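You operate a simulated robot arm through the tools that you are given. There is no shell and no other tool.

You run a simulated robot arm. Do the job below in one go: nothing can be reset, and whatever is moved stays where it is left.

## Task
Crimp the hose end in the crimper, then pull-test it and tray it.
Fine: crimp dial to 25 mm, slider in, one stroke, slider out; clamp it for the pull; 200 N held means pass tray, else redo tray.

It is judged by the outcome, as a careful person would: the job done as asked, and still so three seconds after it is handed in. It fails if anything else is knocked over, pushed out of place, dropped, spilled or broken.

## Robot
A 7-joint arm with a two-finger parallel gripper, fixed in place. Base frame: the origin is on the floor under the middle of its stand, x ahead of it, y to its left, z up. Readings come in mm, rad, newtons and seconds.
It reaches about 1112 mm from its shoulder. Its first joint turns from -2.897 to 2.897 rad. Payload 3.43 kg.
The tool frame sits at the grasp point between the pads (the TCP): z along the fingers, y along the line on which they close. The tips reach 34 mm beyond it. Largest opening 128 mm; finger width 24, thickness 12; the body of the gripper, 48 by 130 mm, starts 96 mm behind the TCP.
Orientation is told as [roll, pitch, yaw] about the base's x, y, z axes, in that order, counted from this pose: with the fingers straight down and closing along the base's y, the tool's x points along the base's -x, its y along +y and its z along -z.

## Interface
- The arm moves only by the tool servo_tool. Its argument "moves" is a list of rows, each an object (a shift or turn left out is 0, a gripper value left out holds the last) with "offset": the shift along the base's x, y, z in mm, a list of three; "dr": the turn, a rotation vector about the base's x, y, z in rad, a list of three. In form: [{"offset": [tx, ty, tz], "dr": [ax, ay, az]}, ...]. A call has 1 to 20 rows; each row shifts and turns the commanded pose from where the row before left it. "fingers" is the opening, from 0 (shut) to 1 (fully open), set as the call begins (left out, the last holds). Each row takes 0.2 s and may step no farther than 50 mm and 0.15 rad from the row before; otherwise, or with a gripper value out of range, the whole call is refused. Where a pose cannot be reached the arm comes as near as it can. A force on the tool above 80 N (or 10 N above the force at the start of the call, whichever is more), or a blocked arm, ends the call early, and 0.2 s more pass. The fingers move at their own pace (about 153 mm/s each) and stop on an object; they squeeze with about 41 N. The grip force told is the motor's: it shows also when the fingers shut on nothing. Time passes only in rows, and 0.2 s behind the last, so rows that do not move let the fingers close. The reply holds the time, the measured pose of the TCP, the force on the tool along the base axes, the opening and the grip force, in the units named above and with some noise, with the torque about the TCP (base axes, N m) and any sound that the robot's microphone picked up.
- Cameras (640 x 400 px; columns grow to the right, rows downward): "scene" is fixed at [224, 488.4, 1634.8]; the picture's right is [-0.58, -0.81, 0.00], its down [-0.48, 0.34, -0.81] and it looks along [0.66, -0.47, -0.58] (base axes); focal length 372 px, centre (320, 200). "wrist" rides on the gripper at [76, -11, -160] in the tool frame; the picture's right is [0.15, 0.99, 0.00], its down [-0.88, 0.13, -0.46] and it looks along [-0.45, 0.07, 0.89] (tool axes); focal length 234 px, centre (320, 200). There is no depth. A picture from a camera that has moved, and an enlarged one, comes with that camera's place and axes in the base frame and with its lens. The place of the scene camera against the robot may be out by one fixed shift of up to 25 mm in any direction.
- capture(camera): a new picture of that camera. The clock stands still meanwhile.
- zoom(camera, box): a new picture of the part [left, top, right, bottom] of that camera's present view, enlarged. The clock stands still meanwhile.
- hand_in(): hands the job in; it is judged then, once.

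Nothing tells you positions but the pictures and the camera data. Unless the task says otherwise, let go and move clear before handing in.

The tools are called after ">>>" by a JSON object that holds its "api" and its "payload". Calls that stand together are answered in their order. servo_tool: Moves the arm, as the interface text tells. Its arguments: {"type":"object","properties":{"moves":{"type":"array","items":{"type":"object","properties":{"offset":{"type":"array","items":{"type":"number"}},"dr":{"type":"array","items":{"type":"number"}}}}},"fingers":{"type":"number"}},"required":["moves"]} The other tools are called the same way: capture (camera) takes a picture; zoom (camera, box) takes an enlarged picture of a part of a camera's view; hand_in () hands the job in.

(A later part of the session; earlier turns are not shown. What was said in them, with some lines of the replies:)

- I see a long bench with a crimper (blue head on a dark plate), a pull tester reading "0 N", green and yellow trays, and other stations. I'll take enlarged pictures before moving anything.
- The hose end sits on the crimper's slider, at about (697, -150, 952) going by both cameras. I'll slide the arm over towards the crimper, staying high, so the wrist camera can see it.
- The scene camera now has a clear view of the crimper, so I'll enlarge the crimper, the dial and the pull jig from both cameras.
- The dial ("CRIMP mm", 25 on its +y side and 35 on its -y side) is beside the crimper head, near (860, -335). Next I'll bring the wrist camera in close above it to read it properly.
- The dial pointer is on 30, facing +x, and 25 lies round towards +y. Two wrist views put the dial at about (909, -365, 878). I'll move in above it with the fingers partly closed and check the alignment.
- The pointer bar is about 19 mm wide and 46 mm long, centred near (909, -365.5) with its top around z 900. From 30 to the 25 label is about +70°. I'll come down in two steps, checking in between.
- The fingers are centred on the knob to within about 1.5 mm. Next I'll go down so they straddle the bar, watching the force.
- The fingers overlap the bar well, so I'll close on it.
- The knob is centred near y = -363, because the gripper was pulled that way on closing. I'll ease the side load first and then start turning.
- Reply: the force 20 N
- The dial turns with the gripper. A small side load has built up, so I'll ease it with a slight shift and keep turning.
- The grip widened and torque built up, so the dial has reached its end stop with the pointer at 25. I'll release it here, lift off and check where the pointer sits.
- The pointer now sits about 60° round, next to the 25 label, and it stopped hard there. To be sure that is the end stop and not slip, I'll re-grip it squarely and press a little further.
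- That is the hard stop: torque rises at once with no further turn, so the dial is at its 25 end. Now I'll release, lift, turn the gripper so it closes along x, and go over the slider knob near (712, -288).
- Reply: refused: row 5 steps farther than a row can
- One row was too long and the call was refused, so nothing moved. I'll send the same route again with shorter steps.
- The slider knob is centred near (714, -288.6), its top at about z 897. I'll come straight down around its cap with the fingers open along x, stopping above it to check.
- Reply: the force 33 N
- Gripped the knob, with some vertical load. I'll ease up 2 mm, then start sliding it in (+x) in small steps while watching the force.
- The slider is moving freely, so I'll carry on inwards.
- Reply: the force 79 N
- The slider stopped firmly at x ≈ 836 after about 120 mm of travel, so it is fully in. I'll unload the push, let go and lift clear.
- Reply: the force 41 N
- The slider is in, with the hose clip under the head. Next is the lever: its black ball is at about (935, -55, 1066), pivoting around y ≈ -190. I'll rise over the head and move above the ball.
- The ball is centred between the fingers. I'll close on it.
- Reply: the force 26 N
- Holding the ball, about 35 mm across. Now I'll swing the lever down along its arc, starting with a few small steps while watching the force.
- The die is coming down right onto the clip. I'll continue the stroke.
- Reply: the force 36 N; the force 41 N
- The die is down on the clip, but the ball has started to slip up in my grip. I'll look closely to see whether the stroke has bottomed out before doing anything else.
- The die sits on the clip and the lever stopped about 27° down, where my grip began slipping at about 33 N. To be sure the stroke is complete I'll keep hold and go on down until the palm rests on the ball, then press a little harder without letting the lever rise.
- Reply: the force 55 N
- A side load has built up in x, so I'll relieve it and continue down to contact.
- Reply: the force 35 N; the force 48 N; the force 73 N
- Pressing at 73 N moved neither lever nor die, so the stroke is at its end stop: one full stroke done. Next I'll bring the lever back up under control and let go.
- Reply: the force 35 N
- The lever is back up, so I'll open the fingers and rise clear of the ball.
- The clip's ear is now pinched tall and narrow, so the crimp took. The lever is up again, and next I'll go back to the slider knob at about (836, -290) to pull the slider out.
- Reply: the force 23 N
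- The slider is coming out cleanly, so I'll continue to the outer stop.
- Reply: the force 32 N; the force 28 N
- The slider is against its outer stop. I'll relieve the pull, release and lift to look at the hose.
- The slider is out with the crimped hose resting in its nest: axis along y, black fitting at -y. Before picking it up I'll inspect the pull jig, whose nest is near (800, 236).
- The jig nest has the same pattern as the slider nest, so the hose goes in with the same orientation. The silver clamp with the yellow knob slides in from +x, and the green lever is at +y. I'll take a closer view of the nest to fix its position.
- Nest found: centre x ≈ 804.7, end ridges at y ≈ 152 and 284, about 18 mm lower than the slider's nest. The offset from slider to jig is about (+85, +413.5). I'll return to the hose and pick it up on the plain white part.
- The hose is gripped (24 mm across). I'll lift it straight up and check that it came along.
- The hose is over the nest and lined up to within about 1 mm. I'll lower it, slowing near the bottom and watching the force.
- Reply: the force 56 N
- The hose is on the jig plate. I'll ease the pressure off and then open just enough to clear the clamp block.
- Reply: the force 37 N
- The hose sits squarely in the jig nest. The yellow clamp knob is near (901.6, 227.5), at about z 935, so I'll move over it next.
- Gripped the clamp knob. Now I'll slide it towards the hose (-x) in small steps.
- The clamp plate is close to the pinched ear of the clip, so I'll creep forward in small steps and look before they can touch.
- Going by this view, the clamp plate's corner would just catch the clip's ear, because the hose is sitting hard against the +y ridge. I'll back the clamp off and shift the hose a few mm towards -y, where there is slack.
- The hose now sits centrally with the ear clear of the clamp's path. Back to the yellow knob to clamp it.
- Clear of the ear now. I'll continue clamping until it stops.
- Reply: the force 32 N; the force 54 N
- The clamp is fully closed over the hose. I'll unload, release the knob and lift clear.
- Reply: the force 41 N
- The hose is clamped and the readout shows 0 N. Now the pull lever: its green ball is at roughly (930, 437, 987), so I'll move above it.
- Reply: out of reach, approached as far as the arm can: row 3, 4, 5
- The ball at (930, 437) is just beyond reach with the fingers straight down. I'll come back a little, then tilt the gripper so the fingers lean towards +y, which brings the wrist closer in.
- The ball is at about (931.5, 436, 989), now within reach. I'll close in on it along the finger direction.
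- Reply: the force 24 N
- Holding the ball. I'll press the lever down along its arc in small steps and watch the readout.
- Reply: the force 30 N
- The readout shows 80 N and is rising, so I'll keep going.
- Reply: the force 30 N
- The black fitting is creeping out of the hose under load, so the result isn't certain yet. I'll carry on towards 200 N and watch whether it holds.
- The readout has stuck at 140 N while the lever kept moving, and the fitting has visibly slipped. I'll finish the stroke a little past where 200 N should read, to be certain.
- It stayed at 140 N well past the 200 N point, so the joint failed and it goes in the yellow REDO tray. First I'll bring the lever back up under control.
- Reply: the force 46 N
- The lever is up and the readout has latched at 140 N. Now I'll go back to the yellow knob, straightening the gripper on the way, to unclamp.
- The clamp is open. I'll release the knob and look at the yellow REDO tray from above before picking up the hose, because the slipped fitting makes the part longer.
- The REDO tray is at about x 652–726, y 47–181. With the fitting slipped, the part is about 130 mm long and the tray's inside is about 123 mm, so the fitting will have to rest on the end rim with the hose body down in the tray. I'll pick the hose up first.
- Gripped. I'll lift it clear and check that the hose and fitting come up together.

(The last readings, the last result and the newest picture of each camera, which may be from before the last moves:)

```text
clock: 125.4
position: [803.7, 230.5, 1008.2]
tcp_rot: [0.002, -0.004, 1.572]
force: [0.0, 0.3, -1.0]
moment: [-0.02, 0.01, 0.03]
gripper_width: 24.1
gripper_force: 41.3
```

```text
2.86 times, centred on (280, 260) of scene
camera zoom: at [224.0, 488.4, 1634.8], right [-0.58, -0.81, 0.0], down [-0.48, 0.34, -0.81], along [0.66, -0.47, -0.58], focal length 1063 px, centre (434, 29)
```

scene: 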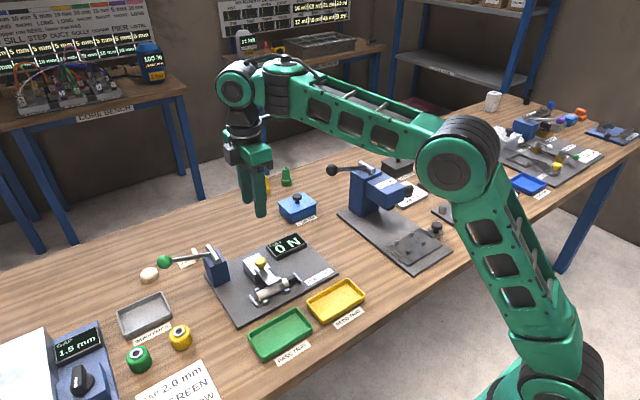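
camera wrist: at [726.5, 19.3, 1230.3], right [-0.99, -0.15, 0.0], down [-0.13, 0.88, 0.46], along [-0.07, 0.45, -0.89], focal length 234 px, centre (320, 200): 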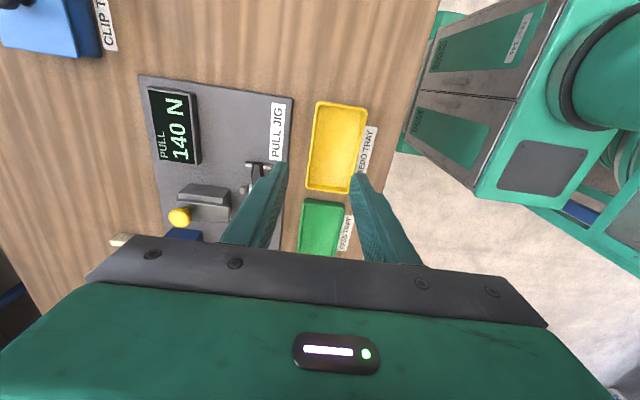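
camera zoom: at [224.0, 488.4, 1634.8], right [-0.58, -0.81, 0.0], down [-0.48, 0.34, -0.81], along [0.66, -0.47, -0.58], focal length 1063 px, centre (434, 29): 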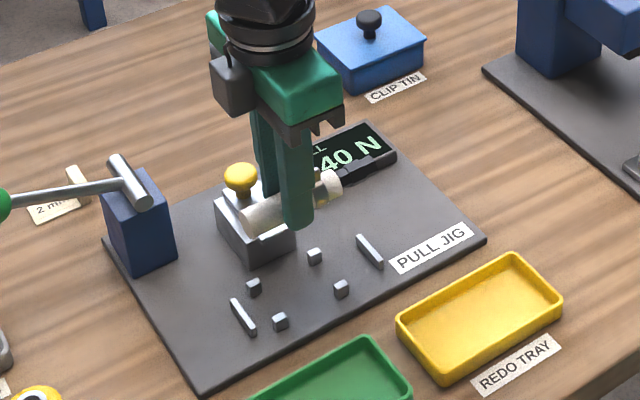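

Hose and fitting came up together. I'll carry them over to the yellow tray and line up.

>>> {"api": "servo_tool", "payload": {"moves": [{"offset": [-28, -24, 0]}, {"offset": [-28, -24, 0]}, {"offset": [-28, -24, 0]}, {"offset": [-29, -22, 0]}, {"offset": [0, 0, -35]}, {"offset": [0, 0, 0]}]}}

>>> {"api": "capture", "payload": {"camera": "wrist"}}

>>> {"api": "zoom", "payload": {"camera": "wrist", "box": [220, 60, 420, 240]}}

>>> {"api": "zoom", "payload": {"camera": "scene", "box": [250, 230, 390, 350]}}

```text
clock: 126.8
position: [689.8, 140.1, 972.6]
tcp_rot: [0.002, -0.003, 1.575]
force: [0.0, 0.4, -1.6]
moment: [0.01, 0.03, 0.02]
gripper_width: 24.2
gripper_force: 40.9
```

```text
taken
camera wrist: at [701.3, 62.5, 1130.2], right [-0.99, -0.15, 0.0], down [-0.13, 0.88, 0.46], along [-0.07, 0.45, -0.89], focal length 234 px, centre (320, 200)
```

wrist: 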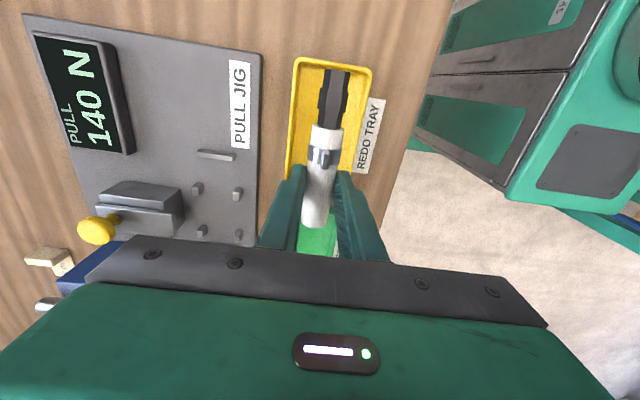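

```text
2.22 times, centred on (320, 150) of wrist
camera zoom: at [701.3, 62.5, 1130.2], right [-0.99, -0.15, 0.0], down [-0.13, 0.88, 0.46], along [-0.07, 0.45, -0.89], focal length 520 px, centre (320, 311)
```

zoom: 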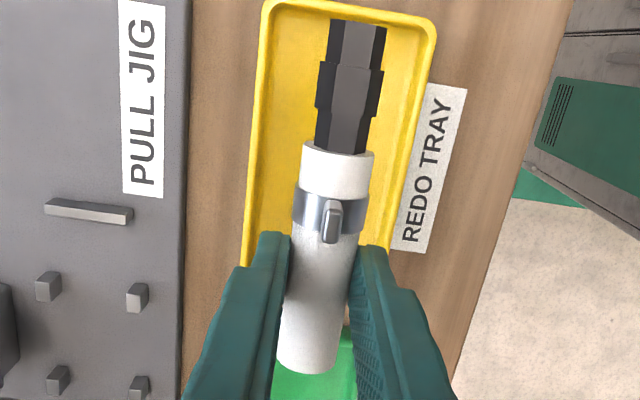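

```text
3.33 times, centred on (320, 290) of scene
camera zoom: at [224.0, 488.4, 1634.8], right [-0.58, -0.81, 0.0], down [-0.48, 0.34, -0.81], along [0.66, -0.47, -0.58], focal length 1240 px, centre (320, -100)
```

zoom: 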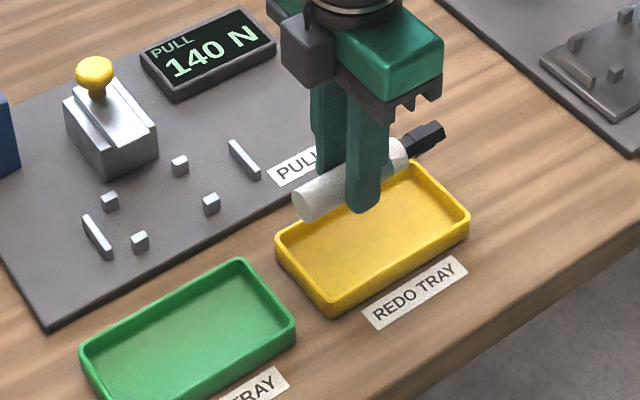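

The part is almost exactly the tray's inner length, so I'll tilt it slightly with the hose end down. The hose body then goes in and the fitting settles at the -y rim without bridging the tray.

>>> {"api": "servo_tool", "payload": {"moves": [{"offset": [0, -1, 0], "dr": [-0.06, 0, 0]}, {"offset": [0, 0, -10], "dr": [-0.06, 0, 0]}, {"offset": [0, 0, -20]}, {"offset": [0, 0, -10]}, {"offset": [0, 0, 0]}]}}

>>> {"api": "zoom", "payload": {"camera": "wrist", "box": [220, 60, 420, 240]}}

>>> {"api": "zoom", "payload": {"camera": "scene", "box": [270, 250, 380, 340]}}

```text
clock: 128.0
position: [690.2, 137.0, 931.4]
tcp_rot: [0.001, 0.118, 1.572]
force: [-0.5, 0.3, -1.3]
moment: [0.02, 0.02, 0.0]
gripper_width: 24.3
gripper_force: 41.2
```

```text
2.22 times, centred on (320, 150) of wrist
camera zoom: at [700.7, 80.5, 1097.5], right [-0.99, -0.15, 0.02], down [-0.13, 0.93, 0.35], along [-0.07, 0.34, -0.94], focal length 520 px, centre (320, 311)
```

zoom: 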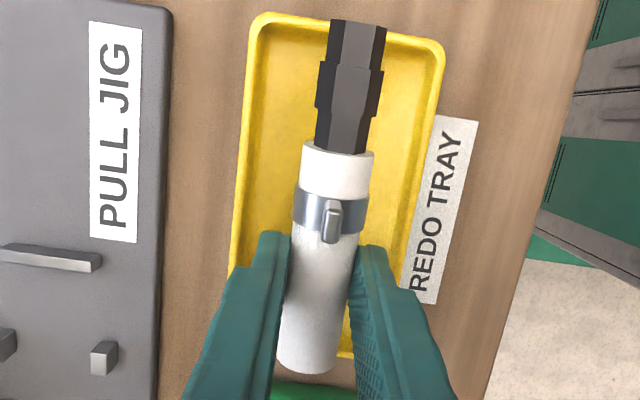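

```text
4.44 times, centred on (325, 295) of scene
camera zoom: at [224.0, 488.4, 1634.8], right [-0.58, -0.81, 0.0], down [-0.48, 0.34, -0.81], along [0.66, -0.47, -0.58], focal length 1653 px, centre (298, -222)
```

zoom: 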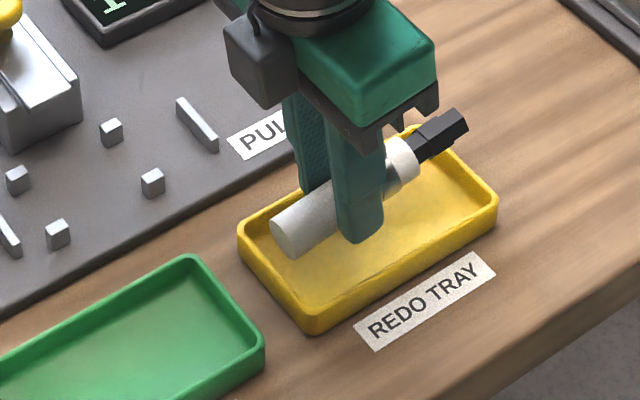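

>>> {"api": "servo_tool", "payload": {"moves": [{"offset": [-0.5, 0.5, -10]}, {"offset": [0, 0, -6]}, {"offset": [0, 0, -4]}, {"offset": [0, 0, 0]}]}}

>>> {"api": "zoom", "payload": {"camera": "wrist", "box": [220, 60, 420, 240]}}

>>> {"api": "zoom", "payload": {"camera": "scene", "box": [270, 250, 380, 340]}}

```text
clock: 129.0
position: [688.1, 138.4, 910.7]
tcp_rot: [0.003, 0.118, 1.572]
force: [0.1, -0.5, -1.2]
moment: [0.0, 0.0, -0.03]
gripper_width: 24.2
gripper_force: 41.0
```

```text
2.22 times, centred on (320, 150) of wrist
camera zoom: at [699.5, 81.0, 1077.0], right [-0.99, -0.15, 0.02], down [-0.13, 0.93, 0.35], along [-0.07, 0.34, -0.94], focal length 520 px, centre (320, 311)
```

zoom: 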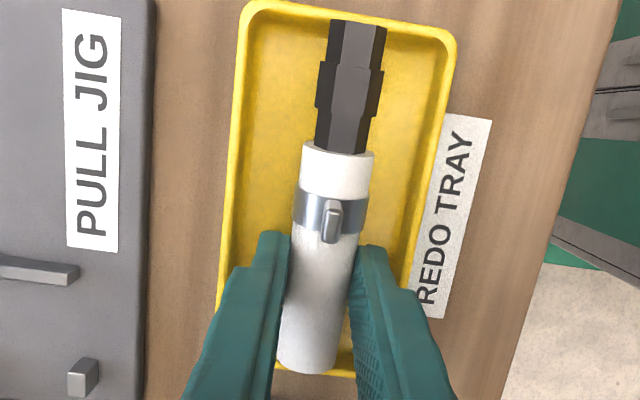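

```text
4.44 times, centred on (325, 295) of scene
camera zoom: at [224.0, 488.4, 1634.8], right [-0.58, -0.81, 0.0], down [-0.48, 0.34, -0.81], along [0.66, -0.47, -0.58], focal length 1653 px, centre (298, -222)
```

zoom: 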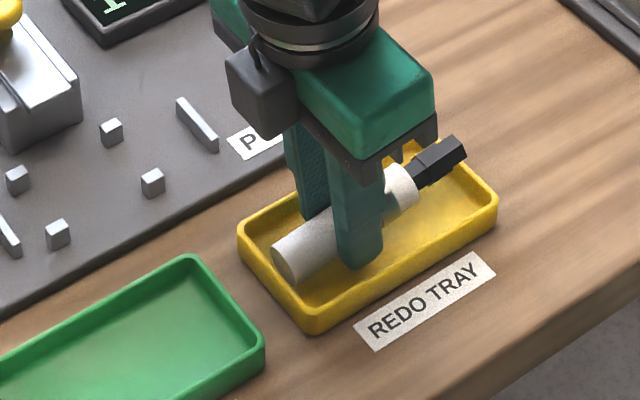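

>>> {"api": "servo_tool", "payload": {"moves": [{"offset": [0, 0, -3]}, {"offset": [0, 0, -3]}, {"offset": [0, 0, 0]}]}}

>>> {"api": "zoom", "payload": {"camera": "scene", "box": [270, 250, 380, 340]}}

```text
clock: 129.8
position: [688.5, 137.4, 906.6]
tcp_rot: [-0.002, 0.116, 1.57]
force: [-4.3, -3.7, 29.5]
moment: [0.93, 0.19, 0.14]
gripper_width: 24.3
gripper_force: 41.3
```

```text
4.44 times, centred on (325, 295) of scene
camera zoom: at [224.0, 488.4, 1634.8], right [-0.58, -0.81, 0.0], down [-0.48, 0.34, -0.81], along [0.66, -0.47, -0.58], focal length 1653 px, centre (298, -222)
```

zoom: 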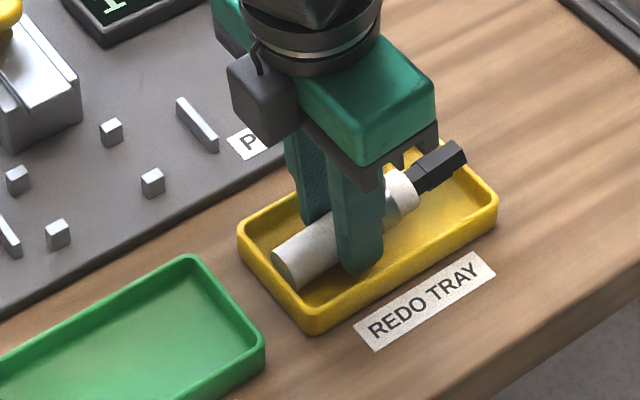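

The hose end is touching the tray floor. I'll ease off and open just enough to release it inside the tray.

>>> {"api": "servo_tool", "payload": {"moves": [{"offset": [0, 0, 1.5]}, {"offset": [0, 0, 0]}]}}

>>> {"api": "servo_tool", "payload": {"moves": [{"offset": [0, 0, 0]}, {"offset": [0, 0, 0]}, {"offset": [0, 0, 0]}], "fingers": 0.24}}

>>> {"api": "zoom", "payload": {"camera": "wrist", "box": [220, 60, 420, 240]}}

>>> {"api": "zoom", "payload": {"camera": "scene", "box": [270, 250, 380, 340]}}

```text
clock: 130.4
position: [688.9, 137.6, 907.0]
tcp_rot: [0.0, 0.119, 1.573]
force: [4.9, -1.6, 11.8]
moment: [0.44, -0.18, -0.22]
gripper_width: 24.1
gripper_force: 41.4
```

```text
clock: 131.2
position: [688.5, 137.9, 906.2]
tcp_rot: [0.0, 0.116, 1.572]
force: [0.3, 0.2, -0.2]
moment: [0.01, 0.0, 0.0]
gripper_width: 30.5
gripper_force: 0.0
```

```text
2.22 times, centred on (320, 150) of wrist
camera zoom: at [699.0, 80.8, 1072.4], right [-0.99, -0.15, 0.02], down [-0.13, 0.93, 0.35], along [-0.07, 0.34, -0.94], focal length 520 px, centre (320, 311)
```

zoom: 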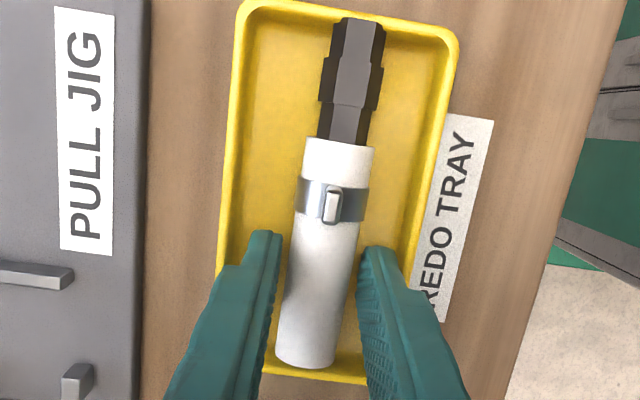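

```text
4.44 times, centred on (325, 295) of scene
camera zoom: at [224.0, 488.4, 1634.8], right [-0.58, -0.81, 0.0], down [-0.48, 0.34, -0.81], along [0.66, -0.47, -0.58], focal length 1653 px, centre (298, -222)
```

zoom: 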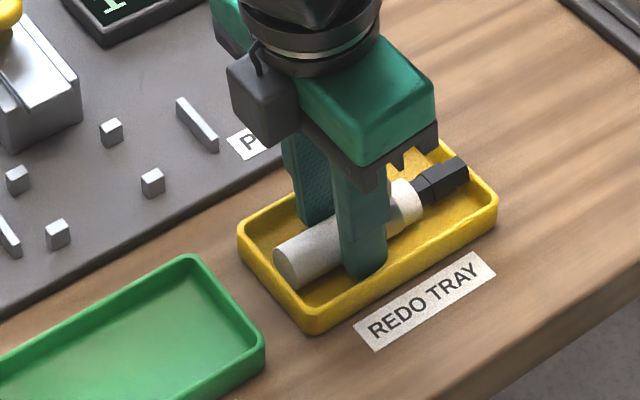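

Released, and the hose is lying in the tray. I'll withdraw along the finger direction and look again.

>>> {"api": "servo_tool", "payload": {"moves": [{"offset": [0, 1.2, 10]}, {"offset": [0, 2.4, 20]}, {"offset": [0, 4.8, 40]}, {"offset": [0, 4.8, 40]}, {"offset": [0, 0, 40], "dr": [0.06, 0, 0]}, {"offset": [-20, -40, 20], "dr": [0.06, 0, 0]}, {"offset": [-20, -40, 0]}, {"offset": [-20, -40, 0]}, {"offset": [0, 0, 0]}]}}

>>> {"api": "capture", "payload": {"camera": "wrist"}}

>>> {"api": "capture", "payload": {"camera": "scene"}}

>>> {"api": "zoom", "payload": {"camera": "scene", "box": [290, 265, 380, 335]}}

```text
clock: 133.2
position: [628.4, 29.7, 1076.4]
tcp_rot: [0.003, -0.004, 1.573]
force: [0.7, 0.4, -0.2]
moment: [-0.01, 0.02, 0.0]
gripper_width: 30.3
gripper_force: 0.0
```

```text
taken
camera wrist: at [639.0, -47.4, 1234.3], right [-0.99, -0.15, 0.0], down [-0.13, 0.88, 0.46], along [-0.07, 0.45, -0.89], focal length 234 px, centre (320, 200)
```

wrist: 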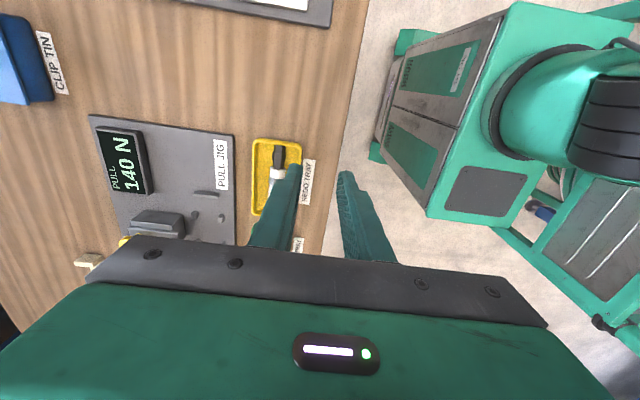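

```text
taken
```

scene: 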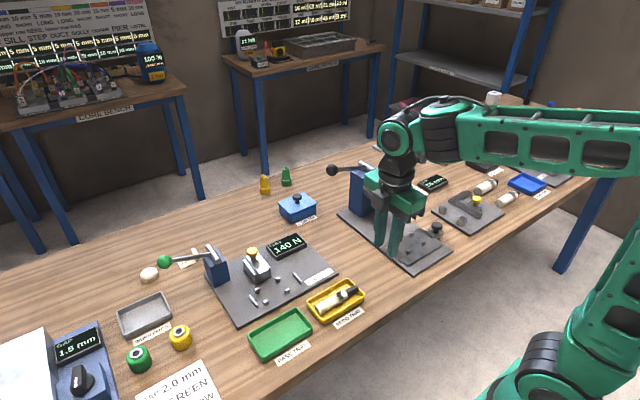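

```text
5.71 times, centred on (335, 300) of scene
camera zoom: at [224.0, 488.4, 1634.8], right [-0.58, -0.81, 0.0], down [-0.48, 0.34, -0.81], along [0.66, -0.47, -0.58], focal length 2125 px, centre (234, -371)
```

zoom: 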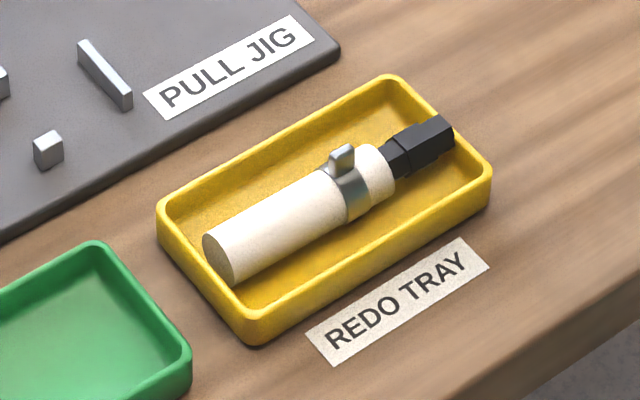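

The hose lies fully inside the REDO tray. I'll back the arm off and check the crimper, dial and jig one last time before handing in.

>>> {"api": "servo_tool", "payload": {"moves": [{"offset": [-5, 0, 45]}, {"offset": [-5, 0, 45]}, {"offset": [-5, 5, 45]}, {"offset": [-5, 5, 45]}, {"offset": [0, 5, 20]}, {"offset": [0, 0, 0]}]}}

>>> {"api": "capture", "payload": {"camera": "scene"}}

>>> {"api": "zoom", "payload": {"camera": "scene", "box": [320, 150, 470, 270]}}

>>> {"api": "zoom", "payload": {"camera": "scene", "box": [290, 265, 380, 335]}}

>>> {"api": "capture", "payload": {"camera": "wrist"}}

```text
clock: 134.6
position: [609.2, 45.0, 1278.4]
tcp_rot: [0.001, -0.002, 1.572]
force: [-0.1, -0.3, -0.1]
moment: [0.02, -0.03, -0.01]
gripper_width: 30.6
gripper_force: 0.0
```

```text
taken
```

scene: 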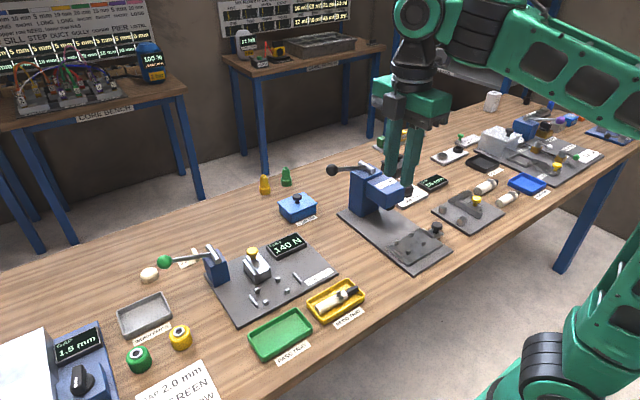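

```text
3.33 times, centred on (395, 210) of scene
camera zoom: at [224.0, 488.4, 1634.8], right [-0.58, -0.81, 0.0], down [-0.48, 0.34, -0.81], along [0.66, -0.47, -0.58], focal length 1240 px, centre (70, 167)
```

zoom: 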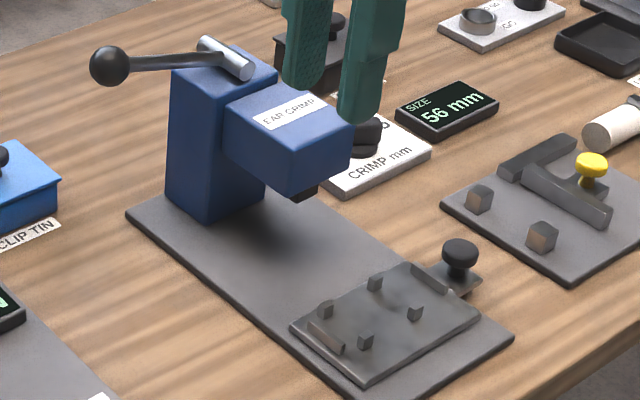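

```text
5.71 times, centred on (335, 300) of scene
camera zoom: at [224.0, 488.4, 1634.8], right [-0.58, -0.81, 0.0], down [-0.48, 0.34, -0.81], along [0.66, -0.47, -0.58], focal length 2125 px, centre (234, -371)
```

zoom: 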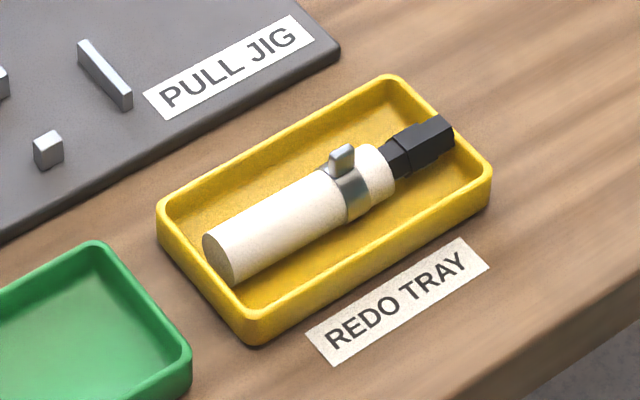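

```text
taken
camera wrist: at [620.1, -32.0, 1435.9], right [-0.99, -0.15, 0.0], down [-0.13, 0.88, 0.46], along [-0.07, 0.45, -0.89], focal length 234 px, centre (320, 200)
```

wrist: 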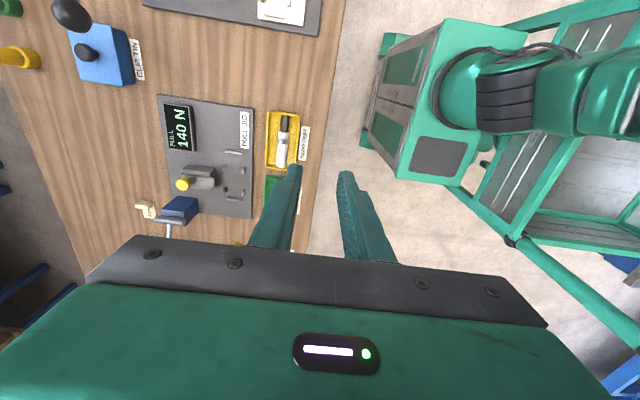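

Everything checks out: the dial is at its 25 stop, the slider is out, both levers are up, the clamp is open and nothing else has moved. The readout shows 140 N, so the hose is in the REDO tray and the gripper is clear. Handing in.

>>> {"api": "hand_in", "payload": {}}

```text
The job is handed in.
```

The hose end was crimped and pull-tested. It failed at 140 N, so it is in the yellow REDO tray and the job is handed in.

- **Crimp:** I turned the dial from 30 to the end stop on the 25 side. The pointer sits about 10° short of the middle of the printed "25", but it would not turn any further. After one full lever stroke with the slider in, the clip's ear was pinched; the slider is back out.
- **Pull test:** I first put the hose in the jig nest hard against the +y end, and the clamp would have caught the clip's ear. I backed the clamp off, moved the hose about 5 mm and clamped it again. The reading stopped at 140 N, and the fitting slid partway out of the hose. I took the lever past where 200 N should have shown, and the reading never rose above 140 N.
- **Tray:** The hose lies in the REDO tray, with the slipped fitting up against one end.

Both levers are back up, the clamp is open, the gripper is clear, and I saw nothing else disturbed.
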